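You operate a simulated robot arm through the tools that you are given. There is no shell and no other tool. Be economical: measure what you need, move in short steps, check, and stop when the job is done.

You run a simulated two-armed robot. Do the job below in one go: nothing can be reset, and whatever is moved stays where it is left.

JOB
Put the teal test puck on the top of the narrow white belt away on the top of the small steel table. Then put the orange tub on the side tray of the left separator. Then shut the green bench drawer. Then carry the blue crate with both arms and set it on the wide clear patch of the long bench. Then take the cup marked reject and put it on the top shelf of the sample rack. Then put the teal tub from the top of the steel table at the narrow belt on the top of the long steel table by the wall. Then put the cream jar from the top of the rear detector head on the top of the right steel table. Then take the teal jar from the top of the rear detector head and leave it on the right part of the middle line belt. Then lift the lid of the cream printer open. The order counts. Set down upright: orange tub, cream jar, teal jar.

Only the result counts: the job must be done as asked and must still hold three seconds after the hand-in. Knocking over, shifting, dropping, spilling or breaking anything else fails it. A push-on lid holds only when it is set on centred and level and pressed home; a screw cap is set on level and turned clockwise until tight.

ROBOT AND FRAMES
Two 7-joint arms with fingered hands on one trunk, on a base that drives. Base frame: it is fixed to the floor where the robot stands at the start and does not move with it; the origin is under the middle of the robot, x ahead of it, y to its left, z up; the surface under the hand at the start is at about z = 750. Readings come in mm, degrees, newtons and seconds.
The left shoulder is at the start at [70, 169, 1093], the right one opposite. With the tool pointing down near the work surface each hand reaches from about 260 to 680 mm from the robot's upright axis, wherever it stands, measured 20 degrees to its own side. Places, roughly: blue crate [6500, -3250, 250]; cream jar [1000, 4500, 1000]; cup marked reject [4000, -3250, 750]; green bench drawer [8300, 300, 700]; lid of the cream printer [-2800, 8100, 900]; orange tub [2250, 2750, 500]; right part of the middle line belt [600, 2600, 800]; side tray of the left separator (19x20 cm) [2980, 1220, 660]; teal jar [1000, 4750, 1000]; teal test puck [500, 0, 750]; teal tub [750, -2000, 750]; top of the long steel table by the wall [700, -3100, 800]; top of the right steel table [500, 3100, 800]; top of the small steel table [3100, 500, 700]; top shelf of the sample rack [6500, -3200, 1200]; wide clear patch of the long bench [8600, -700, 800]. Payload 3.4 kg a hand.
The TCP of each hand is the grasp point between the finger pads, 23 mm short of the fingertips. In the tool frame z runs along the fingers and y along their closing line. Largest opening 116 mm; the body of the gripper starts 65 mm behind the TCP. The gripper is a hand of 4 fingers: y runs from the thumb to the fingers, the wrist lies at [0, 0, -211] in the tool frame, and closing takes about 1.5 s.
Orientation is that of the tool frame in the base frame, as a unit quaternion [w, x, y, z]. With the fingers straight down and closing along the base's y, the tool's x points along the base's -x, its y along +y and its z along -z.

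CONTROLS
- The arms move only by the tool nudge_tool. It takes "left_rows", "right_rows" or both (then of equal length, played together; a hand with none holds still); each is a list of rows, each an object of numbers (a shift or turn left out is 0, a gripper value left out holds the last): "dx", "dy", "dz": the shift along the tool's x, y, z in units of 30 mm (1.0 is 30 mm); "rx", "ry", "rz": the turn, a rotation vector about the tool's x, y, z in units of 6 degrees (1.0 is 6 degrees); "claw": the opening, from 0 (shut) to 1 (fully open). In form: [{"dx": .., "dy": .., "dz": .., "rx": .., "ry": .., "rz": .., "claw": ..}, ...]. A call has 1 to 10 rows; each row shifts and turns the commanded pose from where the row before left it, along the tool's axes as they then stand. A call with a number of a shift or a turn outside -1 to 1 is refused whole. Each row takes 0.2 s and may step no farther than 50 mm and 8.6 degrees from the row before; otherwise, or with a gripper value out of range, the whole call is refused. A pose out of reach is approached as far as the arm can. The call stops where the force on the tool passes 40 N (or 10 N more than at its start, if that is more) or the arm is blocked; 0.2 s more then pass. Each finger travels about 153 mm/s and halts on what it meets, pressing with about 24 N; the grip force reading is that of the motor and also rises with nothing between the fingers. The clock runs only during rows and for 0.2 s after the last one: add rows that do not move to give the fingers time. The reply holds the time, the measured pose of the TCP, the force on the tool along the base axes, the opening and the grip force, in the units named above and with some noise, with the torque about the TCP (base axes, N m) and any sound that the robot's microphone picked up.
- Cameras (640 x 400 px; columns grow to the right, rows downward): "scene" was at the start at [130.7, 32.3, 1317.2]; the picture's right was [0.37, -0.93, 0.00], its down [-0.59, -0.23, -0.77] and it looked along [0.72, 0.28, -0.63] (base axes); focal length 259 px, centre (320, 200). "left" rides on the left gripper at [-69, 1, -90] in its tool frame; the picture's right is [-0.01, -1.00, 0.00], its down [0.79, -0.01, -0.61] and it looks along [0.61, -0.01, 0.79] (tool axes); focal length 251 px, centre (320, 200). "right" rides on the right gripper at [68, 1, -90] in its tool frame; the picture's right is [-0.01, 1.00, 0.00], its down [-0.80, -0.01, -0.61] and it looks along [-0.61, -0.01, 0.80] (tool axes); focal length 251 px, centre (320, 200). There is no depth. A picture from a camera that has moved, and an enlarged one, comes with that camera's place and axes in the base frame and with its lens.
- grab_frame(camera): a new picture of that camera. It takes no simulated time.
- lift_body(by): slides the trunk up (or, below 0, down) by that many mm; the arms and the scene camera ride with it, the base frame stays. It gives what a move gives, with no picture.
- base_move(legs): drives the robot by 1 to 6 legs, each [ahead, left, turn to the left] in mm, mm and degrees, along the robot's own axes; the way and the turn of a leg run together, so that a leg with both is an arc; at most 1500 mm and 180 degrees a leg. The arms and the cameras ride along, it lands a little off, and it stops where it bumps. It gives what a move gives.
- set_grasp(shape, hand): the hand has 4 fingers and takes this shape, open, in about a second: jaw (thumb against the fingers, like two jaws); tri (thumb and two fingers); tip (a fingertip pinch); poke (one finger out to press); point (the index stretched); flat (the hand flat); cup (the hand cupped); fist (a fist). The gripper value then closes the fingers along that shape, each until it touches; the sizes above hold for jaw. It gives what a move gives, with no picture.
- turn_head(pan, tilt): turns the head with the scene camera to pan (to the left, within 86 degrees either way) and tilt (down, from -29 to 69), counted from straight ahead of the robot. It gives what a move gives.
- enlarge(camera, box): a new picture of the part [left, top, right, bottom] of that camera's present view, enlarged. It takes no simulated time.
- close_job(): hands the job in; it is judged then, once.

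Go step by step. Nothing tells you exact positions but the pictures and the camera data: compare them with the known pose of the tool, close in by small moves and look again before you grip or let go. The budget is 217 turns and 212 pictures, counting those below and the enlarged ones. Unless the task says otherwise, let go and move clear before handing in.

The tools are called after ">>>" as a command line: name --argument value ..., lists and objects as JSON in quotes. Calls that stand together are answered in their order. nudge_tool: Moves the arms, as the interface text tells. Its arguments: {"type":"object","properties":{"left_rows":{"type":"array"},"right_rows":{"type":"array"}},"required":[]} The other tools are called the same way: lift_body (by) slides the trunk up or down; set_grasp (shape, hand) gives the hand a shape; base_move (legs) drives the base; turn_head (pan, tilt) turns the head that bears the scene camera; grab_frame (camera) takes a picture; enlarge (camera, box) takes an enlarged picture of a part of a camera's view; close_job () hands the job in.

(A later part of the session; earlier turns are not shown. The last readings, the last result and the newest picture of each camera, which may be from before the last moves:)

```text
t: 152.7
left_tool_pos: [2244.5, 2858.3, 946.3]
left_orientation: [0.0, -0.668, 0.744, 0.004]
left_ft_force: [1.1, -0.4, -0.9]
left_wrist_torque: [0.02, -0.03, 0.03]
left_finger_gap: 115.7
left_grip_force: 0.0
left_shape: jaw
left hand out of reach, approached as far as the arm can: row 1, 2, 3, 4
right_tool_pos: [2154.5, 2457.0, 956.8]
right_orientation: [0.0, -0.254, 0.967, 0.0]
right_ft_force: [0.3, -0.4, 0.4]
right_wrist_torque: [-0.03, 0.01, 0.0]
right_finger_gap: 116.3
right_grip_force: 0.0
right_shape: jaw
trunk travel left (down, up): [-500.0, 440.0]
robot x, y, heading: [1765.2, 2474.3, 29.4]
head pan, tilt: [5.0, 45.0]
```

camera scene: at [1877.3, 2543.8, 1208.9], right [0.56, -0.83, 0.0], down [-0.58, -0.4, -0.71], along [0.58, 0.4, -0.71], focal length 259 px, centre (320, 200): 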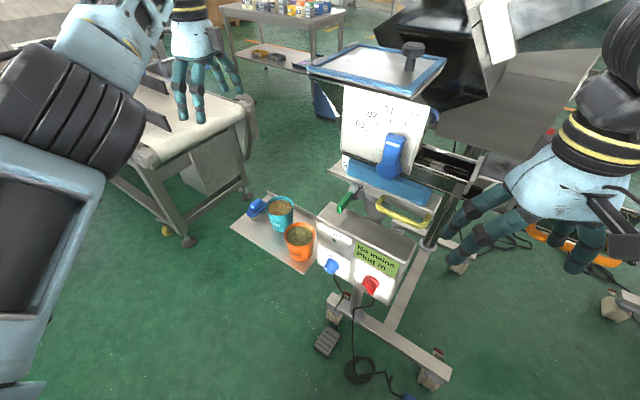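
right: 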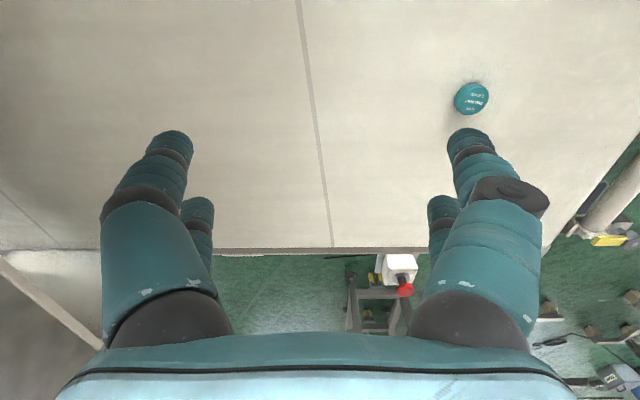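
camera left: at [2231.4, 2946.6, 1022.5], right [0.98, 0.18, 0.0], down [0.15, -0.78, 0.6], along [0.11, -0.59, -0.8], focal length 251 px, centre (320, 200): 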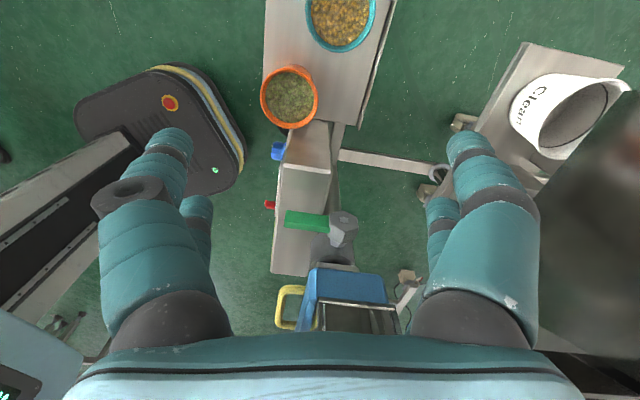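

The arm is against a joint limit with this yaw; I untwist it and instead bring the base to heading ≈45° so little wrist turn is needed.

>>> nudge_tool --left_rows '[{"dz": -0.6}, {"rz": 1}, {"rz": 1}, {"rz": 1}, {"rz": 1}, {"rz": 1}, {"rz": 1}, {"rz": 1}, {"rz": 1}]'

>>> base_move --legs '[[0, 0, 15.5], [-32, -164, 0]]'

>>> grab_frame --camera "left"

```text
t: 154.7
left_tool_pos: [2241.3, 2855.6, 962.4]
left_orientation: [-0.001, -0.307, 0.952, 0.003]
left_ft_force: [-0.6, 0.3, 0.3]
left_wrist_torque: [-0.03, 0.01, 0.03]
left_finger_gap: 115.9
left_grip_force: 0.1
left_shape: jaw
left hand out of reach, approached as far as the arm can: row 1
right_tool_pos: [2153.6, 2457.9, 955.5]
right_orientation: [0.0, -0.252, 0.968, 0.0]
right_ft_force: [-0.5, -0.6, -0.2]
right_wrist_torque: [0.0, -0.02, 0.01]
right_finger_gap: 115.8
right_grip_force: 0.1
right_shape: jaw
trunk travel left (down, up): [-500.0, 440.0]
robot x, y, heading: [1762.8, 2477.4, 29.6]
head pan, tilt: [5.0, 45.0]
```

```text
t: 156.7
left_tool_pos: [2151.9, 2912.4, 964.6]
left_orientation: [0.002, -0.433, 0.901, 0.002]
left_ft_force: [-0.6, -0.4, -0.8]
left_wrist_torque: [0.01, -0.02, 0.0]
left_finger_gap: 115.9
left_grip_force: 0.0
left_shape: jaw
right_tool_pos: [2169.9, 2505.3, 958.3]
right_orientation: [0.0, -0.387, 0.922, 0.003]
right_ft_force: [-31.0, -0.5, 4.5]
right_wrist_torque: [-0.04, -0.51, -0.51]
right_finger_gap: 115.5
right_grip_force: 0.1
right_shape: jaw
trunk travel left (down, up): [-500.0, 440.0]
robot x, y, heading: [1802.3, 2416.3, 45.0]
head pan, tilt: [5.0, 45.0]
stopped in leg 2: the force on the tool passed its limit at 48 N (the readings are from after the stop); the commanded pose is now the measured one
```

```text
159 pictures are left
camera left: at [2194.5, 2965.2, 1055.5], right [0.79, -0.62, 0.0], down [-0.49, -0.63, 0.6], along [-0.37, -0.47, -0.8], focal length 251 px, centre (320, 200)
```

left: 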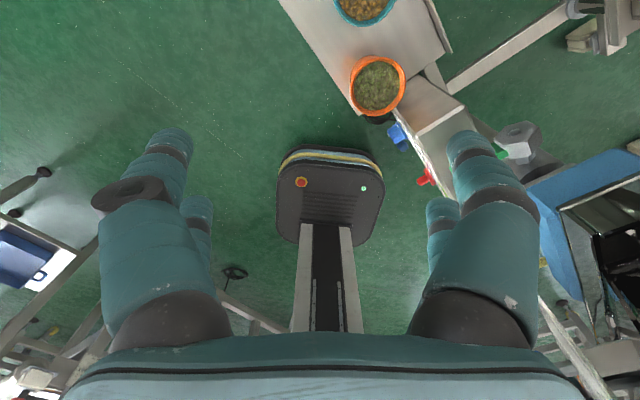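

The right hand brushed the machine's trough. I pull it back and lift it well clear.

>>> nudge_tool --right_rows '[{"dx": 0.6}, {"dx": 0.6}, {"dz": -0.9}, {"dz": -0.9}, {"dz": -0.9}, {"dz": -0.9}, {"dz": -0.9}, {"dz": -0.9}, {"dz": -0.9}]'

>>> turn_head --pan 0 --tilt 45

>>> grab_frame --camera "scene"

```text
t: 158.7
left_tool_pos: [2158.2, 2911.5, 962.7]
left_orientation: [0.0, -0.434, 0.901, 0.003]
left_ft_force: [0.2, 0.0, 0.1]
left_wrist_torque: [0.04, -0.02, 0.0]
left_finger_gap: 115.7
left_grip_force: 0.1
left_shape: jaw
right_tool_pos: [2155.5, 2479.3, 1146.8]
right_orientation: [-0.002, -0.386, 0.923, 0.004]
right_ft_force: [-0.4, -0.3, 0.1]
right_wrist_torque: [0.0, 0.0, -0.01]
right_finger_gap: 115.9
right_grip_force: 0.0
right_shape: jaw
trunk travel left (down, up): [-500.0, 440.0]
robot x, y, heading: [1803.0, 2413.2, 45.1]
head pan, tilt: [5.0, 45.0]
```

```text
t: 159.3
left_tool_pos: [2159.8, 2913.0, 961.3]
left_orientation: [-0.001, -0.434, 0.901, 0.004]
left_ft_force: [0.5, -0.2, -0.4]
left_wrist_torque: [-0.03, -0.03, 0.01]
left_finger_gap: 116.0
left_grip_force: 0.1
left_shape: jaw
right_tool_pos: [2155.8, 2479.0, 1145.4]
right_orientation: [-0.003, -0.386, 0.922, 0.004]
right_ft_force: [-0.2, 0.2, -0.7]
right_wrist_torque: [0.03, -0.01, 0.01]
right_finger_gap: 115.8
right_grip_force: 0.1
right_shape: jaw
trunk travel left (down, up): [-500.0, 440.0]
robot x, y, heading: [1802.8, 2416.2, 45.0]
head pan, tilt: [0.0, 45.0]
```

```text
158 pictures are left
camera scene: at [1897.5, 2508.7, 1208.9], right [0.71, -0.71, 0.0], down [-0.5, -0.5, -0.71], along [0.5, 0.5, -0.71], focal length 259 px, centre (320, 200)
```

scene: 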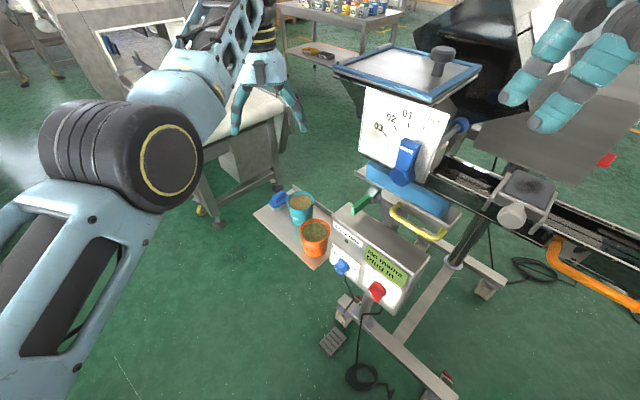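

Everything's clear now. I move the left hand over the tub and turn it another 24°.

>>> nudge_tool --left_rows '[{"dx": 0.34, "dy": -0.9}, {"dx": 0.34, "dy": -0.9}, {"dx": 0.34, "dy": -0.9}, {"rz": -1}, {"rz": -1}, {"rz": -1}, {"rz": -1}]'

>>> grab_frame --camera "left"

```text
t: 160.9
left_tool_pos: [2198.9, 2834.7, 959.3]
left_orientation: [-0.001, -0.613, 0.79, 0.004]
left_ft_force: [0.4, -0.6, 0.0]
left_wrist_torque: [-0.02, -0.03, 0.01]
left_finger_gap: 116.0
left_grip_force: 0.1
left_shape: jaw
left hand out of reach, approached as far as the arm can: row 2, 3
right_tool_pos: [2156.9, 2480.0, 1146.5]
right_orientation: [-0.003, -0.385, 0.923, 0.003]
right_ft_force: [0.0, 0.4, 1.2]
right_wrist_torque: [-0.01, -0.02, 0.0]
right_finger_gap: 115.8
right_grip_force: 0.1
right_shape: jaw
trunk travel left (down, up): [-500.0, 440.0]
robot x, y, heading: [1804.3, 2416.3, 44.9]
head pan, tilt: [0.0, 45.0]
```

```text
157 pictures are left
camera left: at [2215.9, 2900.2, 1050.0], right [0.97, -0.24, -0.01], down [-0.19, -0.77, 0.6], along [-0.15, -0.58, -0.8], focal length 251 px, centre (320, 200)
```

left: 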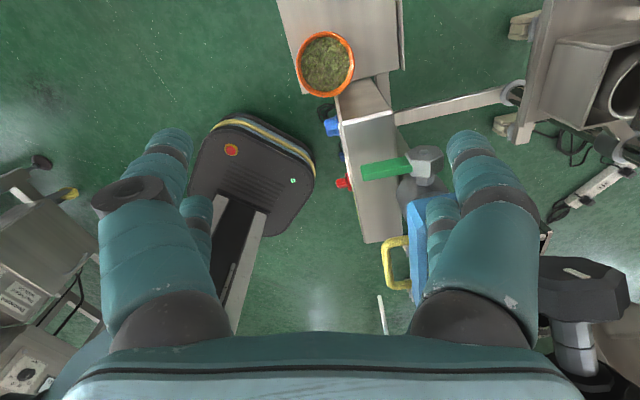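

The machine's corner sits close on the south-east, so I need more yaw for palm clearance. I try turning further here.

>>> nudge_tool --left_rows '[{"rz": -1}, {"rz": -1}, {"rz": -1}, {"rz": -0.5}]'

```text
t: 161.9
left_tool_pos: [2197.7, 2834.7, 959.8]
left_orientation: [0.0, 0.746, -0.666, -0.004]
left_ft_force: [-0.1, -1.0, -0.5]
left_wrist_torque: [0.04, 0.01, 0.01]
left_finger_gap: 116.0
left_grip_force: 0.0
left_shape: jaw
right_tool_pos: [2155.7, 2478.9, 1146.4]
right_orientation: [-0.002, -0.386, 0.923, 0.003]
right_ft_force: [-0.3, -0.1, 0.6]
right_wrist_torque: [0.0, 0.01, 0.02]
right_finger_gap: 116.0
right_grip_force: 0.0
right_shape: jaw
trunk travel left (down, up): [-500.0, 440.0]
robot x, y, heading: [1804.2, 2414.5, 44.8]
head pan, tilt: [0.0, 45.0]
```

The turn held (about 97°). Now I descend partway and check alignment.

>>> nudge_tool --left_rows '[{"dz": 0.8}, {"dz": 0.8}, {"dz": 0.8}, {"dz": 0.8}, {"dz": 0.8}, {"dz": 0.8}]'

>>> grab_frame --camera "left"

>>> grab_frame --camera "scene"

```text
t: 163.3
left_tool_pos: [2204.7, 2837.3, 814.1]
left_orientation: [0.0, 0.745, -0.667, -0.003]
left_ft_force: [-0.5, 0.3, 0.7]
left_wrist_torque: [-0.03, -0.01, 0.0]
left_finger_gap: 115.8
left_grip_force: 0.1
left_shape: jaw
left hand out of reach, approached as far as the arm can: row 1, 2
right_tool_pos: [2156.7, 2479.5, 1144.7]
right_orientation: [-0.003, -0.384, 0.923, 0.004]
right_ft_force: [0.4, 0.5, 0.1]
right_wrist_torque: [0.05, -0.03, 0.02]
right_finger_gap: 115.8
right_grip_force: 0.1
right_shape: jaw
trunk travel left (down, up): [-500.0, 440.0]
robot x, y, heading: [1806.8, 2415.6, 44.8]
head pan, tilt: [0.0, 45.0]
```

```text
156 pictures are left
camera left: at [2197.5, 2904.5, 905.6], right [0.99, 0.12, -0.01], down [0.1, -0.79, 0.6], along [0.07, -0.6, -0.8], focal length 251 px, centre (320, 200)
```

left: 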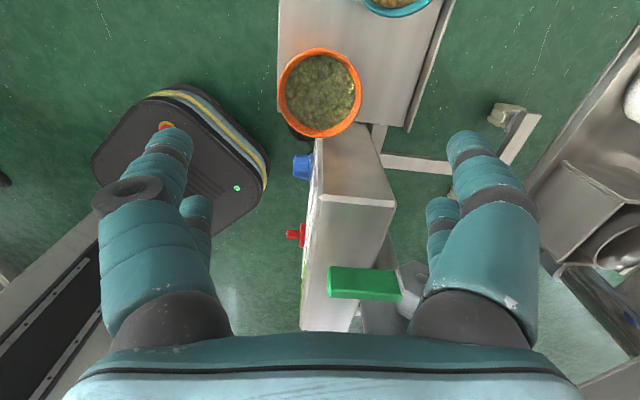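

```text
155 pictures are left
camera scene: at [1897.5, 2508.8, 1208.9], right [0.71, -0.71, 0.0], down [-0.5, -0.5, -0.71], along [0.5, 0.5, -0.71], focal length 259 px, centre (320, 200)
```

scene: 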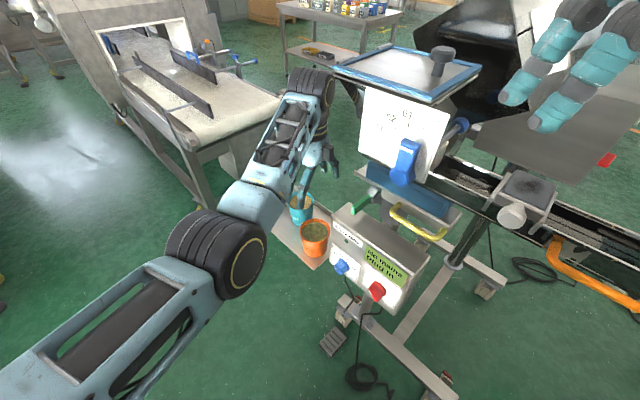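

Alignment over the tub is good ([2204.5, 2837]). I descend to just above the rim and look.

>>> nudge_tool --left_rows '[{"dz": 0.8}, {"dz": 0.8}, {"dz": 0.8}, {"dz": 0.8}, {"dz": 0.8}]'

>>> grab_frame --camera "left"

>>> enlarge --camera "scene" --box '[240, 130, 440, 300]'

```text
t: 164.5
left_tool_pos: [2205.4, 2838.1, 696.2]
left_orientation: [0.0, 0.745, -0.667, -0.003]
left_ft_force: [-0.3, 0.3, 0.4]
left_wrist_torque: [-0.01, -0.01, -0.01]
left_finger_gap: 115.6
left_grip_force: 0.1
left_shape: jaw
right_tool_pos: [2156.7, 2480.4, 1145.1]
right_orientation: [-0.003, -0.386, 0.923, 0.004]
right_ft_force: [0.7, -0.4, -0.4]
right_wrist_torque: [0.02, 0.0, 0.0]
right_finger_gap: 115.7
right_grip_force: 0.0
right_shape: jaw
trunk travel left (down, up): [-500.0, 440.0]
robot x, y, heading: [1802.9, 2411.8, 44.9]
head pan, tilt: [0.0, 45.0]
```

```text
154 pictures are left
camera left: at [2198.3, 2905.2, 786.7], right [0.99, 0.12, 0.0], down [0.1, -0.79, 0.6], along [0.07, -0.6, -0.8], focal length 251 px, centre (320, 200)
```

left: 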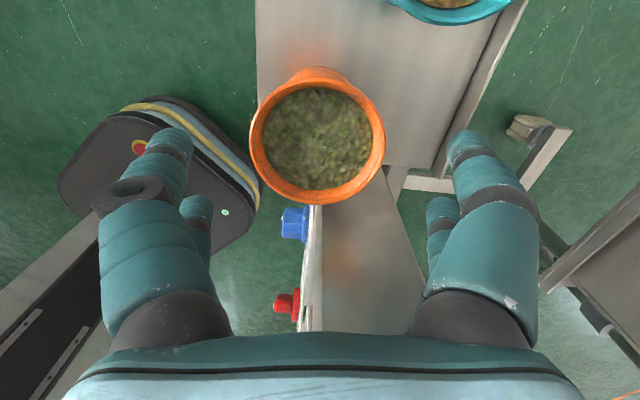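

```text
2.35 times, centred on (340, 215) of scene
camera zoom: at [1897.5, 2508.8, 1208.9], right [0.71, -0.71, 0.0], down [-0.5, -0.5, -0.71], along [0.5, 0.5, -0.71], focal length 610 px, centre (273, 165)
```

zoom: 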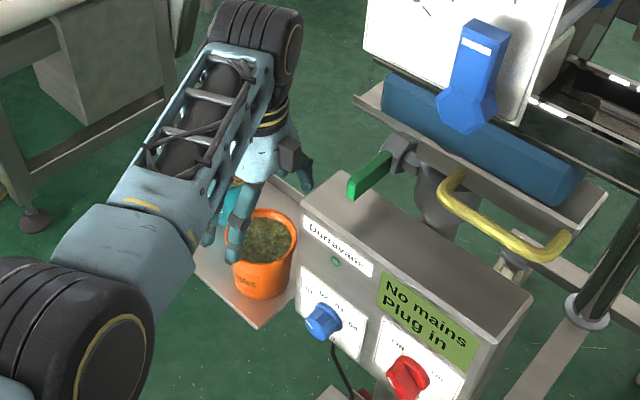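

Rim at z≈637, centred between the fingers. I lower to about z 612 and close.

>>> nudge_tool --left_rows '[{"dz": 0.7, "dx": -0.12}, {"dz": 0.7}, {"dz": 0.7}, {"dz": 0.6}, {}]'

>>> grab_frame --camera "left"

```text
t: 165.7
left_tool_pos: [2198.8, 2840.5, 618.9]
left_orientation: [0.001, 0.746, -0.666, -0.004]
left_ft_force: [0.0, 0.8, 0.6]
left_wrist_torque: [0.0, -0.02, -0.01]
left_finger_gap: 115.9
left_grip_force: 0.0
left_shape: jaw
left hand out of reach, approached as far as the arm can: row 4
right_tool_pos: [2156.9, 2479.6, 1144.6]
right_orientation: [-0.002, -0.386, 0.922, 0.004]
right_ft_force: [0.0, 0.1, -0.2]
right_wrist_torque: [-0.01, 0.0, -0.01]
right_finger_gap: 115.8
right_grip_force: 0.1
right_shape: jaw
trunk travel left (down, up): [-500.0, 440.0]
robot x, y, heading: [1805.3, 2410.9, 44.8]
head pan, tilt: [0.0, 45.0]
```

```text
152 pictures are left
camera left: at [2191.6, 2907.6, 708.6], right [0.99, 0.12, -0.01], down [0.1, -0.79, 0.6], along [0.07, -0.6, -0.8], focal length 251 px, centre (320, 200)
```

left: 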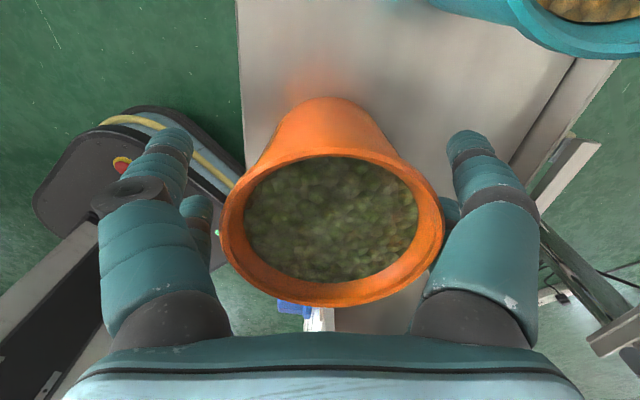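

I lower the trunk slightly for reach, centre the hand and close on the tub.

>>> lift_body --by -10

>>> nudge_tool --left_rows '[{"dy": -0.2}, {}, {"claw": 0.6}, {"claw": 0.3}, {"claw": 0}, {}, {}, {}, {}, {}]'

>>> grab_frame --camera "left"

```text
t: 166.3
left_tool_pos: [2199.1, 2841.5, 608.2]
left_orientation: [0.0, 0.746, -0.666, -0.004]
left_ft_force: [0.2, 0.6, 0.2]
left_wrist_torque: [-0.04, 0.0, 0.04]
left_finger_gap: 116.0
left_grip_force: 0.0
left_shape: jaw
right_tool_pos: [2156.2, 2479.3, 1135.2]
right_orientation: [-0.002, -0.386, 0.922, 0.004]
right_ft_force: [-0.2, 0.1, 0.4]
right_wrist_torque: [0.0, 0.0, 0.0]
right_finger_gap: 115.6
right_grip_force: 0.0
right_shape: jaw
trunk travel left (down, up): [-490.0, 450.0]
robot x, y, heading: [1800.2, 2412.2, 44.9]
head pan, tilt: [0.0, 45.0]
```

```text
t: 168.5
left_tool_pos: [2201.8, 2840.1, 610.4]
left_orientation: [0.0, 0.746, -0.666, -0.003]
left_ft_force: [0.0, -0.3, 0.5]
left_wrist_torque: [-0.02, -0.04, -0.01]
left_finger_gap: 55.4
left_grip_force: 23.1
left_shape: jaw
left hand out of reach, approached as far as the arm can: row 1
right_tool_pos: [2156.5, 2479.4, 1135.6]
right_orientation: [-0.003, -0.386, 0.922, 0.004]
right_ft_force: [-0.2, 0.1, 0.7]
right_wrist_torque: [-0.03, -0.01, 0.0]
right_finger_gap: 115.8
right_grip_force: 0.1
right_shape: jaw
trunk travel left (down, up): [-490.0, 450.0]
robot x, y, heading: [1806.1, 2417.3, 44.9]
head pan, tilt: [0.0, 45.0]
```

```text
151 pictures are left
camera left: at [2193.2, 2906.6, 700.8], right [0.99, 0.12, -0.01], down [0.1, -0.79, 0.6], along [0.07, -0.6, -0.8], focal length 251 px, centre (320, 200)
```

left: 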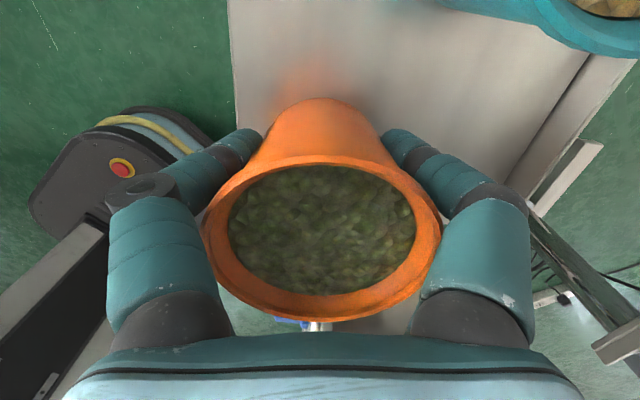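

Gripped. I lift straight up with the trunk and check.

>>> lift_body --by 240

>>> grab_frame --camera "left"

```text
t: 171.0
left_tool_pos: [2199.9, 2839.8, 850.2]
left_orientation: [0.001, 0.745, -0.667, -0.004]
left_ft_force: [0.7, 0.5, -4.1]
left_wrist_torque: [0.02, -0.02, -0.01]
left_finger_gap: 55.1
left_grip_force: 24.1
left_shape: jaw
right_tool_pos: [2156.7, 2480.5, 1375.0]
right_orientation: [-0.002, -0.386, 0.923, 0.004]
right_ft_force: [0.4, -0.6, 0.3]
right_wrist_torque: [0.03, 0.0, 0.03]
right_finger_gap: 116.1
right_grip_force: 0.1
right_shape: jaw
trunk travel left (down, up): [-730.0, 210.0]
robot x, y, heading: [1805.5, 2413.3, 44.6]
head pan, tilt: [0.0, 45.0]
```

```text
150 pictures are left
camera left: at [2193.4, 2906.8, 940.6], right [0.99, 0.12, -0.01], down [0.1, -0.79, 0.6], along [0.07, -0.6, -0.8], focal length 251 px, centre (320, 200)
```

left: 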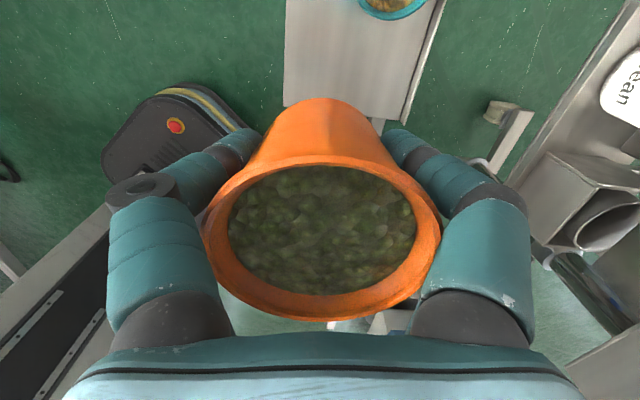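

Tub is held upright. I back off, turn to face east and go down the aisle to look at the left separator's tray.

>>> base_move --legs '[[-450, 0, 0], [0, 0, -45], [100, -1000, 0]]'

>>> turn_head --pan 0 --tilt 30

>>> grab_frame --camera "scene"

```text
t: 180.5
left_tool_pos: [2178.2, 1142.7, 850.0]
left_orientation: [0.001, -0.442, 0.897, 0.003]
left_ft_force: [0.7, -0.1, -3.3]
left_wrist_torque: [0.03, 0.02, -0.02]
left_finger_gap: 55.5
left_grip_force: 23.7
left_shape: jaw
right_tool_pos: [1896.2, 914.7, 1376.0]
right_orientation: [-0.001, -0.012, 1.0, 0.004]
right_ft_force: [0.2, 0.2, -0.1]
right_wrist_torque: [0.05, -0.01, 0.02]
right_finger_gap: 115.8
right_grip_force: 0.1
right_shape: jaw
trunk travel left (down, up): [-730.0, 210.0]
robot x, y, heading: [1597.9, 1112.4, 1.1]
head pan, tilt: [0.0, 45.0]
```

```text
t: 181.3
left_tool_pos: [2178.2, 1142.3, 850.4]
left_orientation: [0.002, -0.442, 0.897, 0.003]
left_ft_force: [0.8, 0.4, -2.3]
left_wrist_torque: [0.03, -0.02, -0.03]
left_finger_gap: 55.6
left_grip_force: 24.6
left_shape: jaw
right_tool_pos: [1896.6, 913.9, 1375.1]
right_orientation: [-0.001, -0.013, 1.0, 0.005]
right_ft_force: [0.0, 0.1, 0.4]
right_wrist_torque: [-0.03, 0.03, 0.0]
right_finger_gap: 116.2
right_grip_force: 0.0
right_shape: jaw
trunk travel left (down, up): [-730.0, 210.0]
robot x, y, heading: [1596.3, 1112.2, 0.7]
head pan, tilt: [0.0, 30.0]
```

```text
149 pictures are left
camera scene: at [1739.3, 1115.9, 1461.4], right [0.02, -1.0, 0.0], down [-0.5, -0.01, -0.87], along [0.87, 0.01, -0.5], focal length 259 px, centre (320, 200)
```

scene: 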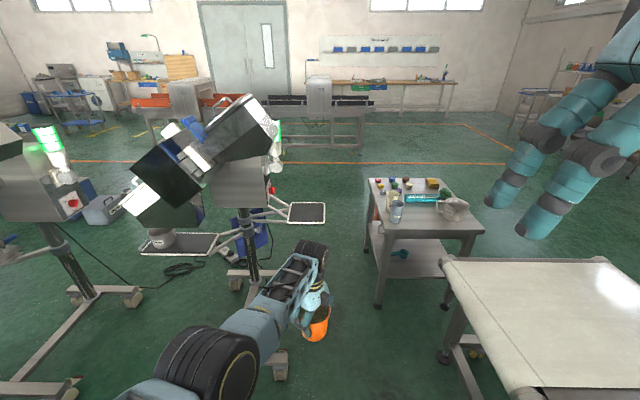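

The empty tray is at about [2985, 1205, 660]. I drive east along y≈1010 so it lies ahead-left.

>>> base_move --legs '[[0, -105, -0.7], [790, 0, 0]]'

>>> turn_head --pan 10 --tilt 50

>>> grab_frame --camera "scene"

>>> grab_frame --camera "left"

```text
t: 186.4
left_tool_pos: [2982.4, 1027.8, 850.1]
left_orientation: [0.001, -0.432, 0.902, 0.004]
left_ft_force: [-0.1, 0.2, -2.7]
left_wrist_torque: [0.03, -0.01, -0.01]
left_finger_gap: 55.2
left_grip_force: 23.8
left_shape: jaw
right_tool_pos: [2695.8, 804.4, 1376.9]
right_orientation: [-0.001, -0.002, 1.0, 0.005]
right_ft_force: [0.2, -0.6, -0.1]
right_wrist_torque: [0.0, 0.01, 0.01]
right_finger_gap: 116.0
right_grip_force: 0.2
right_shape: jaw
trunk travel left (down, up): [-730.0, 210.0]
robot x, y, heading: [2399.2, 1009.2, -0.2]
head pan, tilt: [0.0, 30.0]
```

```text
t: 187.2
left_tool_pos: [2983.4, 1027.9, 849.4]
left_orientation: [0.002, -0.433, 0.901, 0.003]
left_ft_force: [-0.1, -0.2, -3.9]
left_wrist_torque: [0.0, 0.01, -0.01]
left_finger_gap: 55.4
left_grip_force: 24.0
left_shape: jaw
right_tool_pos: [2696.8, 804.8, 1376.0]
right_orientation: [-0.001, -0.001, 1.0, 0.004]
right_ft_force: [0.2, 0.3, 0.2]
right_wrist_torque: [-0.01, 0.05, 0.01]
right_finger_gap: 115.8
right_grip_force: 0.1
right_shape: jaw
trunk travel left (down, up): [-730.0, 210.0]
robot x, y, heading: [2399.0, 1009.7, 0.1]
head pan, tilt: [10.0, 50.0]
```

```text
148 pictures are left
camera scene: at [2528.5, 1023.1, 1431.9], right [0.17, -0.99, 0.0], down [-0.75, -0.13, -0.64], along [0.63, 0.11, -0.77], focal length 259 px, centre (320, 200)
```

scene: 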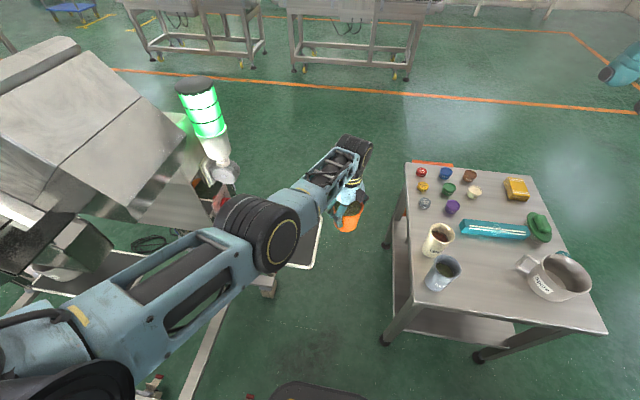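

```text
147 pictures are left
camera left: at [3025.2, 1079.8, 940.6], right [0.79, -0.62, -0.01], down [-0.49, -0.63, 0.6], along [-0.38, -0.47, -0.8], focal length 251 px, centre (320, 200)
```

left: 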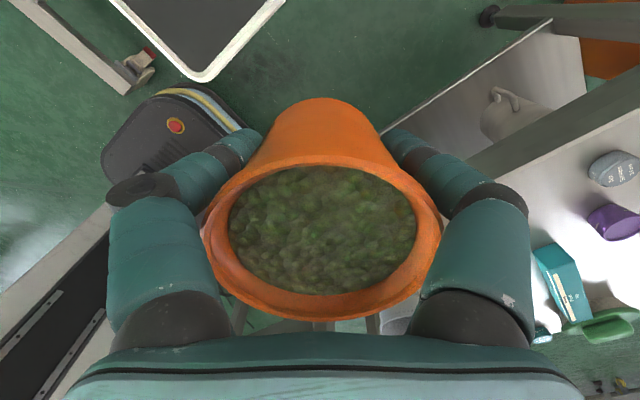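

Tray corner seen near [2896, 1111], so its centre is about [2988, 1208]. I shift the base a little left, then the hand over the tray's middle.

>>> base_move --legs '[[0, 30, 0]]'

>>> nudge_tool --left_rows '[{"dx": -0.58, "dy": 0.42}, {"dx": -0.58, "dy": 0.42}, {"dx": -0.58, "dy": 0.42}, {"dx": -0.58, "dy": 0.42}, {"dx": -0.58, "dy": 0.42}]'

>>> grab_frame --camera "scene"

>>> grab_frame --camera "left"

```text
t: 188.1
left_tool_pos: [2981.4, 1042.5, 850.1]
left_orientation: [0.0, -0.431, 0.902, 0.003]
left_ft_force: [0.5, 0.4, -3.5]
left_wrist_torque: [0.02, 0.02, 0.01]
left_finger_gap: 55.3
left_grip_force: 24.1
left_shape: jaw
right_tool_pos: [2695.3, 820.6, 1375.8]
right_orientation: [0.0, -0.001, 1.0, 0.003]
right_ft_force: [-0.2, -0.2, -0.4]
right_wrist_torque: [-0.05, -0.01, 0.0]
right_finger_gap: 115.8
right_grip_force: 0.1
right_shape: jaw
trunk travel left (down, up): [-730.0, 210.0]
robot x, y, heading: [2399.5, 1022.8, -0.2]
head pan, tilt: [10.0, 50.0]
stopped in leg 1: the robot was blocked; the commanded pose is now the measured one
```

```text
t: 189.3
left_tool_pos: [2988.1, 1147.3, 851.4]
left_orientation: [0.0, -0.431, 0.902, 0.003]
left_ft_force: [-0.1, -0.5, -3.2]
left_wrist_torque: [0.01, 0.02, -0.04]
left_finger_gap: 55.0
left_grip_force: 24.4
left_shape: jaw
right_tool_pos: [2695.3, 819.8, 1375.6]
right_orientation: [-0.001, 0.0, 1.0, 0.004]
right_ft_force: [-0.3, 0.8, -0.7]
right_wrist_torque: [0.0, 0.01, 0.0]
right_finger_gap: 116.2
right_grip_force: 0.0
right_shape: jaw
trunk travel left (down, up): [-730.0, 210.0]
robot x, y, heading: [2400.4, 1023.8, -0.2]
head pan, tilt: [10.0, 50.0]
```

```text
146 pictures are left
camera scene: at [2528.0, 1038.9, 1431.9], right [0.17, -0.99, 0.0], down [-0.76, -0.13, -0.64], along [0.63, 0.11, -0.77], focal length 259 px, centre (320, 200)
```

scene: 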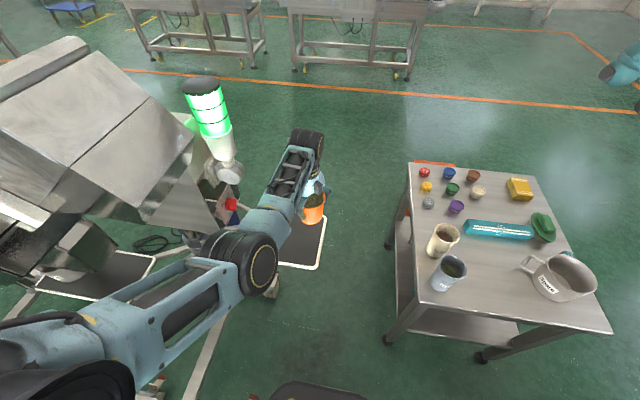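

```text
145 pictures are left
camera left: at [3031.4, 1200.4, 941.9], right [0.78, -0.62, -0.01], down [-0.49, -0.63, 0.6], along [-0.38, -0.47, -0.8], focal length 251 px, centre (320, 200)
```

left: 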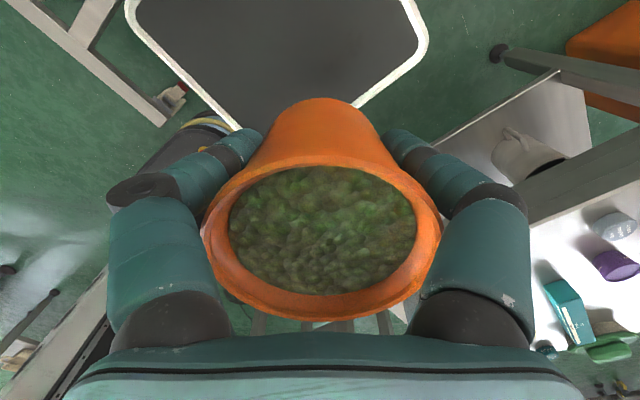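

The tray spans about x 2896–3090, y 1115–1310. I shift the tub 40 mm further in and lower.

>>> nudge_tool --left_rows '[{"dx": -0.52, "dy": 0.42}, {"dx": -0.52, "dy": 0.42}, {"dz": 0.8}, {"dz": 0.8}, {"dz": 0.8}, {"dz": 0.8}]'

>>> grab_frame --camera "left"

>>> enlarge --camera "scene" --box '[180, 110, 380, 300]'

```text
t: 190.7
left_tool_pos: [2985.4, 1187.4, 754.2]
left_orientation: [0.0, -0.431, 0.902, 0.003]
left_ft_force: [-0.4, 0.6, -3.2]
left_wrist_torque: [0.04, -0.02, -0.01]
left_finger_gap: 54.6
left_grip_force: 23.6
left_shape: jaw
right_tool_pos: [2695.3, 818.5, 1375.2]
right_orientation: [-0.002, -0.001, 1.0, 0.004]
right_ft_force: [-0.6, -0.9, 0.2]
right_wrist_torque: [-0.01, 0.01, -0.02]
right_finger_gap: 115.9
right_grip_force: 0.1
right_shape: jaw
trunk travel left (down, up): [-730.0, 210.0]
robot x, y, heading: [2396.0, 1026.5, 0.1]
head pan, tilt: [10.0, 50.0]
```

```text
144 pictures are left
camera left: at [3028.0, 1239.9, 844.9], right [0.78, -0.62, -0.01], down [-0.49, -0.63, 0.6], along [-0.38, -0.47, -0.8], focal length 251 px, centre (320, 200)
```

left: 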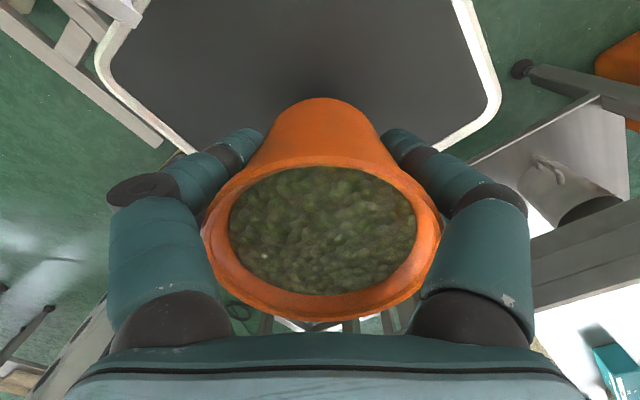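

```text
2.11 times, centred on (280, 205) of scene
camera zoom: at [2528.5, 1037.9, 1431.9], right [0.17, -0.99, 0.0], down [-0.76, -0.13, -0.64], along [0.63, 0.11, -0.77], focal length 546 px, centre (404, 190)
```

zoom: 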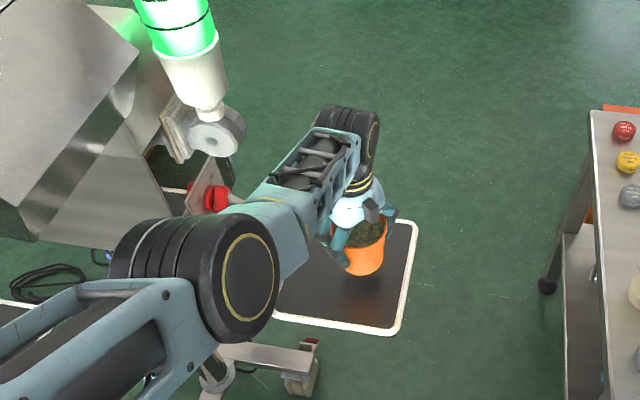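

Over the tray and clear. I lower in small steps to contact.

>>> nudge_tool --left_rows '[{"dz": 0.6}, {"dz": 0.5}, {"dz": 0.2}, {"dz": 0.15}, {}]'

>>> grab_frame --camera "left"

>>> enlarge --camera "scene" --box '[260, 150, 360, 280]'

```text
t: 191.9
left_tool_pos: [2967.5, 1192.3, 720.3]
left_orientation: [0.0, -0.431, 0.902, 0.003]
left_ft_force: [0.1, 0.6, -3.1]
left_wrist_torque: [0.0, -0.02, -0.01]
left_finger_gap: 54.7
left_grip_force: 24.2
left_shape: jaw
left hand out of reach, approached as far as the arm can: row 1, 2, 4
right_tool_pos: [2695.5, 818.4, 1375.7]
right_orientation: [-0.001, -0.002, 1.0, 0.005]
right_ft_force: [0.2, -1.3, -0.6]
right_wrist_torque: [0.01, -0.03, -0.02]
right_finger_gap: 116.1
right_grip_force: 0.1
right_shape: jaw
trunk travel left (down, up): [-730.0, 210.0]
robot x, y, heading: [2402.8, 1024.2, -0.4]
head pan, tilt: [10.0, 50.0]
```

```text
142 pictures are left
camera left: at [3010.6, 1245.0, 811.6], right [0.78, -0.62, -0.01], down [-0.49, -0.63, 0.6], along [-0.38, -0.47, -0.8], focal length 251 px, centre (320, 200)
```

left: 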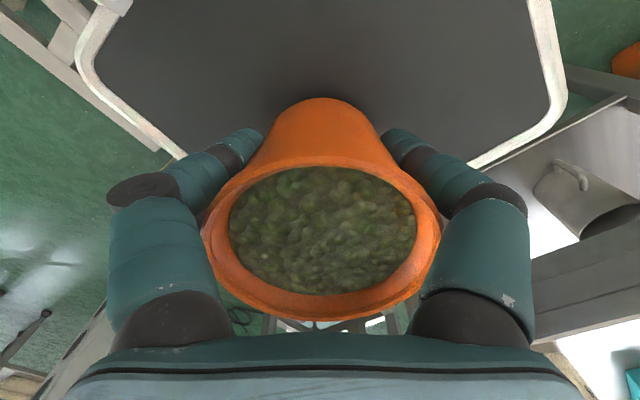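

```text
3.08 times, centred on (310, 215) of scene
camera zoom: at [2527.8, 1037.8, 1431.9], right [0.17, -0.99, 0.0], down [-0.76, -0.13, -0.64], along [0.63, 0.11, -0.77], focal length 798 px, centre (351, 154)
```

zoom: 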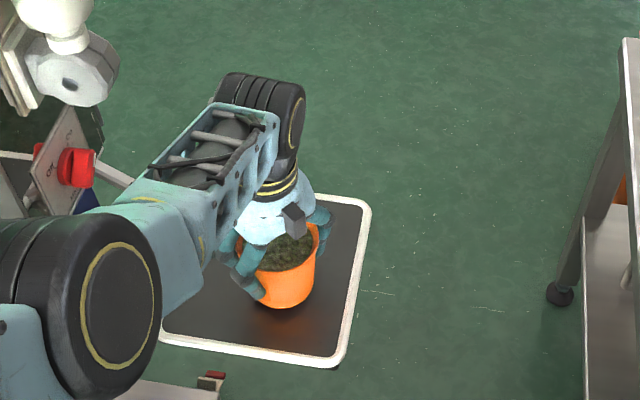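

Arm reach is limited, so I finish lowering with the trunk in small amounts.

>>> lift_body --by -8

>>> lift_body --by -4

```text
t: 192.5
left_tool_pos: [2967.8, 1192.3, 712.1]
left_orientation: [0.0, -0.432, 0.902, 0.004]
left_ft_force: [-0.3, 0.2, -3.0]
left_wrist_torque: [-0.04, -0.01, -0.03]
left_finger_gap: 55.0
left_grip_force: 24.0
left_shape: jaw
right_tool_pos: [2695.4, 819.3, 1367.8]
right_orientation: [-0.001, -0.001, 1.0, 0.004]
right_ft_force: [0.7, -0.6, -0.7]
right_wrist_torque: [-0.03, -0.02, 0.02]
right_finger_gap: 115.8
right_grip_force: 0.1
right_shape: jaw
trunk travel left (down, up): [-722.0, 218.0]
robot x, y, heading: [2400.6, 1023.9, -0.2]
head pan, tilt: [10.0, 50.0]
```

```text
t: 193.0
left_tool_pos: [2968.3, 1192.5, 710.2]
left_orientation: [0.001, -0.432, 0.902, 0.003]
left_ft_force: [1.2, -0.4, -2.7]
left_wrist_torque: [0.0, -0.02, 0.02]
left_finger_gap: 55.0
left_grip_force: 24.3
left_shape: jaw
right_tool_pos: [2695.7, 817.0, 1363.9]
right_orientation: [0.0, -0.001, 1.0, 0.004]
right_ft_force: [0.7, -0.3, -0.7]
right_wrist_torque: [0.0, -0.03, -0.02]
right_finger_gap: 115.6
right_grip_force: 0.0
right_shape: jaw
trunk travel left (down, up): [-718.0, 222.0]
robot x, y, heading: [2398.6, 1025.5, -0.3]
head pan, tilt: [10.0, 50.0]
```

>>> lift_body --by -4

>>> enlarge --camera "scene" --box '[280, 170, 350, 260]'

```text
t: 193.5
left_tool_pos: [2967.8, 1193.0, 708.9]
left_orientation: [0.004, -0.431, 0.902, 0.002]
left_ft_force: [0.3, 2.4, 19.1]
left_wrist_torque: [0.02, 0.12, -0.03]
left_finger_gap: 54.4
left_grip_force: 24.2
left_shape: jaw
right_tool_pos: [2691.9, 817.1, 1360.2]
right_orientation: [0.0, 0.0, 1.0, 0.005]
right_ft_force: [0.1, -0.2, 0.2]
right_wrist_torque: [-0.03, 0.02, -0.02]
right_finger_gap: 115.7
right_grip_force: 0.0
right_shape: jaw
trunk travel left (down, up): [-714.0, 226.0]
robot x, y, heading: [2400.2, 1026.1, -0.6]
head pan, tilt: [10.0, 50.0]
```

```text
4.44 times, centred on (315, 215) of scene
camera zoom: at [2524.7, 1037.1, 1416.6], right [0.17, -0.99, 0.0], down [-0.75, -0.13, -0.64], along [0.64, 0.11, -0.76], focal length 1152 px, centre (342, 133)
```

zoom: 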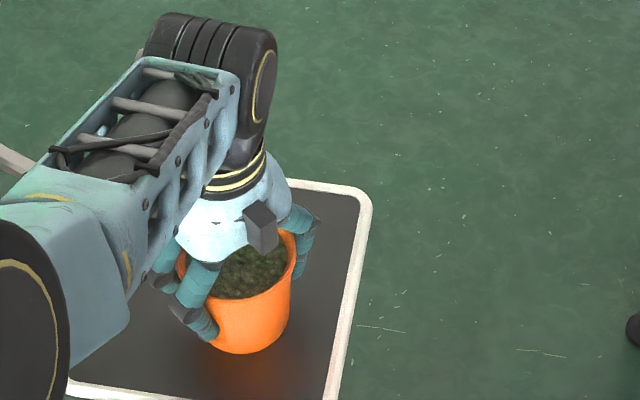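

Contact (≈20 N). I ease off, open fully and raise with the trunk.

>>> lift_body --by 2

>>> nudge_tool --left_rows '[{"claw": 0.6}, {"claw": 0.8}, {"claw": 1}, {}, {}]'

>>> lift_body --by 200

>>> grab_frame --camera "left"

>>> enlarge --camera "scene" --box '[240, 150, 400, 310]'

```text
t: 194.1
left_tool_pos: [2967.2, 1192.6, 708.6]
left_orientation: [0.003, -0.431, 0.902, 0.003]
left_ft_force: [5.9, 2.5, 12.2]
left_wrist_torque: [-0.04, -0.05, 0.04]
left_finger_gap: 54.7
left_grip_force: 24.1
left_shape: jaw
right_tool_pos: [2691.6, 818.5, 1361.7]
right_orientation: [0.0, -0.001, 1.0, 0.005]
right_ft_force: [0.1, -0.6, 0.1]
right_wrist_torque: [-0.02, 0.01, 0.04]
right_finger_gap: 116.0
right_grip_force: 0.1
right_shape: jaw
trunk travel left (down, up): [-716.0, 224.0]
robot x, y, heading: [2400.0, 1021.8, -0.3]
head pan, tilt: [10.0, 50.0]
```

```text
t: 195.3
left_tool_pos: [2967.4, 1192.6, 708.0]
left_orientation: [0.001, -0.432, 0.902, 0.003]
left_ft_force: [0.0, 0.7, 0.9]
left_wrist_torque: [0.01, 0.02, -0.03]
left_finger_gap: 116.0
left_grip_force: 0.0
left_shape: jaw
right_tool_pos: [2694.8, 818.7, 1362.7]
right_orientation: [-0.001, -0.001, 1.0, 0.004]
right_ft_force: [-0.1, -0.8, -0.2]
right_wrist_torque: [-0.02, -0.02, 0.01]
right_finger_gap: 116.2
right_grip_force: 0.0
right_shape: jaw
trunk travel left (down, up): [-716.0, 224.0]
robot x, y, heading: [2401.3, 1026.7, -0.1]
head pan, tilt: [10.0, 50.0]
```

```text
t: 197.4
left_tool_pos: [2967.7, 1192.1, 907.7]
left_orientation: [0.001, -0.431, 0.902, 0.004]
left_ft_force: [0.7, -0.6, 0.0]
left_wrist_torque: [-0.01, 0.03, 0.0]
left_finger_gap: 115.7
left_grip_force: 0.1
left_shape: jaw
right_tool_pos: [2694.9, 818.0, 1561.9]
right_orientation: [-0.001, 0.0, 1.0, 0.005]
right_ft_force: [-0.1, 0.0, 0.5]
right_wrist_torque: [-0.03, 0.0, 0.02]
right_finger_gap: 115.9
right_grip_force: 0.0
right_shape: jaw
trunk travel left (down, up): [-916.0, 24.0]
robot x, y, heading: [2400.4, 1026.8, -0.4]
head pan, tilt: [10.0, 50.0]
```

```text
139 pictures are left
camera left: at [3010.5, 1244.9, 998.0], right [0.78, -0.62, -0.01], down [-0.49, -0.63, 0.6], along [-0.38, -0.47, -0.8], focal length 251 px, centre (320, 200)
```

left: 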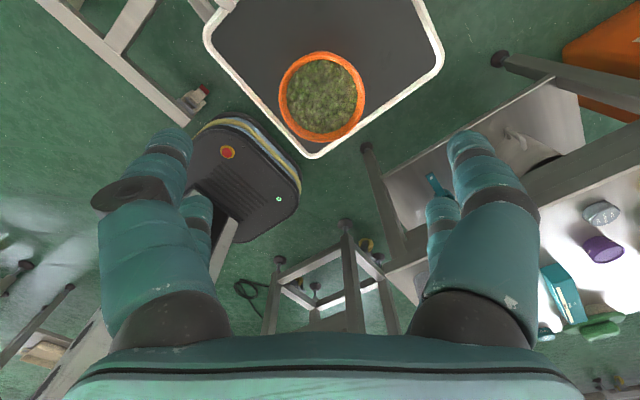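

```text
2.50 times, centred on (320, 230) of scene
camera zoom: at [2527.3, 1037.7, 1617.9], right [0.17, -0.99, 0.0], down [-0.76, -0.13, -0.64], along [0.63, 0.11, -0.77], focal length 648 px, centre (320, 125)
```

zoom: 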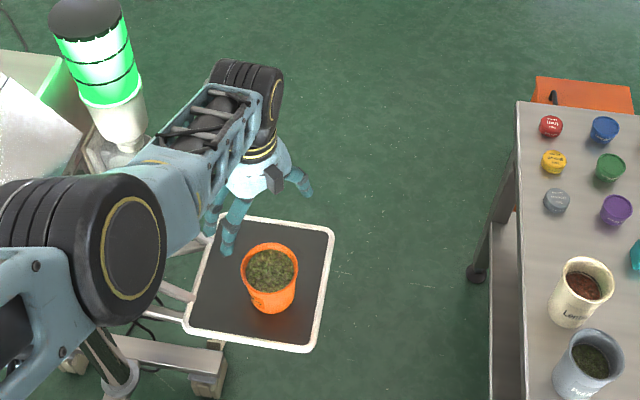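

The orange tub stands on the tray. I untwist the left wrist after backing off, return through the aisle the same way, and head east.

>>> base_move --legs '[[-850, 0, 0]]'

>>> nudge_tool --left_rows '[{"rz": 0.95}, {"rz": 0.95}, {"rz": 0.95}, {"rz": 0.95}, {"rz": 0.95}, {"rz": 0.95}, {"rz": 0.95}, {"rz": 0.95}, {"rz": 0.95}]'

>>> nudge_tool --left_rows '[{"dx": 0.9, "dz": -0.3}, {"dx": 0.9, "dz": -0.3}, {"dx": 0.9, "dz": -0.3}, {"dx": 0.9, "dz": -0.3}, {"dx": 0.9, "dz": -0.3}, {"dx": 0.9, "dz": -0.3}, {"dx": 0.9, "dz": -0.3}]'

>>> base_move --legs '[[-250, -450, 0], [0, -1030, 0], [200, -650, 0], [1500, 0, 0]]'

>>> turn_head --pan 10 --tilt 15

>>> grab_frame --camera "scene"

```text
t: 201.9
left_tool_pos: [2130.9, 1195.6, 907.1]
left_orientation: [0.0, -0.426, 0.905, 0.004]
left_ft_force: [0.5, 0.8, 0.0]
left_wrist_torque: [0.01, 0.0, 0.04]
left_finger_gap: 116.0
left_grip_force: 0.0
left_shape: jaw
right_tool_pos: [1854.5, 824.7, 1561.3]
right_orientation: [-0.001, 0.004, 1.0, 0.004]
right_ft_force: [-0.2, -0.2, 0.3]
right_wrist_torque: [0.04, -0.01, -0.05]
right_finger_gap: 115.8
right_grip_force: 0.0
right_shape: jaw
trunk travel left (down, up): [-916.0, 24.0]
robot x, y, heading: [1559.8, 1029.7, -1.0]
head pan, tilt: [10.0, 50.0]
```

```text
t: 203.9
left_tool_pos: [2129.7, 1195.6, 907.1]
left_orientation: [-0.001, 0.008, 1.0, 0.003]
left_ft_force: [0.2, 0.3, 0.5]
left_wrist_torque: [0.03, 0.0, -0.01]
left_finger_gap: 116.0
left_grip_force: 0.0
left_shape: jaw
right_tool_pos: [1853.7, 824.9, 1562.1]
right_orientation: [-0.001, 0.004, 1.0, 0.004]
right_ft_force: [0.6, -0.3, 0.8]
right_wrist_torque: [-0.02, 0.05, 0.01]
right_finger_gap: 116.0
right_grip_force: 0.0
right_shape: jaw
trunk travel left (down, up): [-916.0, 24.0]
robot x, y, heading: [1562.0, 1031.3, -0.6]
head pan, tilt: [10.0, 50.0]
```

```text
t: 205.0
left_tool_pos: [2096.1, 1250.0, 1029.2]
left_orientation: [0.1, -0.012, 0.994, 0.05]
left_ft_force: [0.6, 0.5, -0.3]
left_wrist_torque: [0.0, -0.01, -0.01]
left_finger_gap: 116.0
left_grip_force: 0.0
left_shape: jaw
right_tool_pos: [1852.5, 824.9, 1562.8]
right_orientation: [-0.001, 0.004, 1.0, 0.005]
right_ft_force: [0.3, 0.2, -0.2]
right_wrist_torque: [0.03, 0.03, 0.03]
right_finger_gap: 115.9
right_grip_force: 0.1
right_shape: jaw
trunk travel left (down, up): [-916.0, 24.0]
robot x, y, heading: [1562.4, 1031.3, -1.2]
head pan, tilt: [10.0, 50.0]
stopped in row 5 (left hand): the arm was blocked; the commanded pose is now the measured one
```

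```text
t: 208.2
left_tool_pos: [1861.0, 801.5, 1026.7]
left_orientation: [0.099, 0.015, 0.994, 0.049]
left_ft_force: [-0.3, -0.2, 0.2]
left_wrist_torque: [-0.03, 0.05, 0.01]
left_finger_gap: 116.1
left_grip_force: 0.0
left_shape: jaw
right_tool_pos: [1593.8, 389.3, 1561.5]
right_orientation: [-0.002, 0.032, 0.999, 0.005]
right_ft_force: [-0.6, -0.1, -0.8]
right_wrist_torque: [-0.05, 0.01, -0.01]
right_finger_gap: 116.0
right_grip_force: 0.0
right_shape: jaw
trunk travel left (down, up): [-916.0, 24.0]
robot x, y, heading: [1313.4, 613.9, -4.0]
head pan, tilt: [10.0, 50.0]
stopped in leg 2: the robot was blocked; the commanded pose is now the measured one
```

```text
t: 209.2
left_tool_pos: [1857.5, 801.8, 1027.3]
left_orientation: [0.101, 0.015, 0.994, 0.049]
left_ft_force: [-0.6, 0.2, 0.3]
left_wrist_torque: [0.0, 0.0, -0.01]
left_finger_gap: 116.1
left_grip_force: 0.0
left_shape: jaw
right_tool_pos: [1591.6, 389.0, 1562.2]
right_orientation: [0.0, 0.031, 1.0, 0.005]
right_ft_force: [-0.4, 0.1, 0.2]
right_wrist_torque: [-0.01, -0.02, -0.01]
right_finger_gap: 116.1
right_grip_force: 0.0
right_shape: jaw
trunk travel left (down, up): [-916.0, 24.0]
robot x, y, heading: [1313.9, 611.4, -4.1]
head pan, tilt: [10.0, 15.0]
```

```text
137 pictures are left
camera scene: at [1455.1, 620.5, 1671.7], right [0.1, -0.99, 0.0], down [-0.26, -0.03, -0.97], along [0.96, 0.1, -0.26], focal length 259 px, centre (320, 200)
```

scene: 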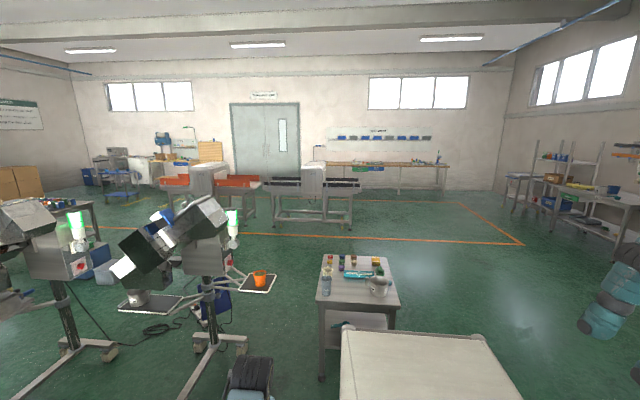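

The rear of the base touched the stool side, so I move away from it, turn to face south for a narrower profile, and look at the stool.

>>> base_move --legs '[[130, 60, 0], [0, 0, -86]]'

>>> turn_head --pan -40 --tilt 50

>>> grab_frame --camera "scene"

```text
t: 214.3
left_tool_pos: [1667.6, 131.2, 1028.5]
left_orientation: [0.106, 0.692, 0.713, -0.033]
left_ft_force: [0.3, -0.7, -0.3]
left_wrist_torque: [0.01, -0.01, -0.04]
left_finger_gap: 115.8
left_grip_force: 0.1
left_shape: jaw
right_tool_pos: [1238.9, 371.1, 1562.4]
right_orientation: [0.003, 0.707, 0.707, 0.004]
right_ft_force: [-0.3, 0.4, -0.1]
right_wrist_torque: [0.01, -0.03, 0.0]
right_finger_gap: 115.5
right_grip_force: 0.0
right_shape: jaw
trunk travel left (down, up): [-916.0, 24.0]
robot x, y, heading: [1445.3, 665.7, -90.6]
head pan, tilt: [10.0, 15.0]
```

```text
t: 215.4
left_tool_pos: [1668.6, 131.3, 1028.1]
left_orientation: [0.106, 0.692, 0.713, -0.032]
left_ft_force: [0.0, -0.3, 0.1]
left_wrist_torque: [0.02, -0.01, -0.02]
left_finger_gap: 116.0
left_grip_force: 0.0
left_shape: jaw
right_tool_pos: [1240.0, 370.2, 1561.4]
right_orientation: [0.002, 0.707, 0.707, 0.003]
right_ft_force: [0.2, 0.5, 0.0]
right_wrist_torque: [0.0, -0.02, -0.01]
right_finger_gap: 116.0
right_grip_force: 0.1
right_shape: jaw
trunk travel left (down, up): [-916.0, 24.0]
robot x, y, heading: [1444.0, 664.4, -90.6]
head pan, tilt: [-40.0, 50.0]
```

```text
136 pictures are left
camera scene: at [1396.6, 557.3, 1618.0], right [-0.76, 0.65, 0.0], down [0.5, 0.58, -0.64], along [-0.42, -0.49, -0.77], focal length 259 px, centre (320, 200)
```

scene: 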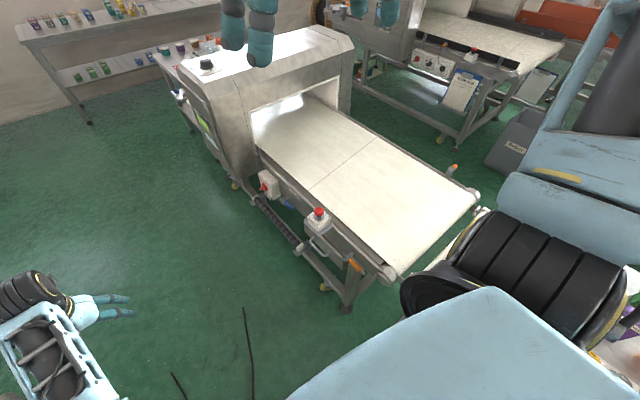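

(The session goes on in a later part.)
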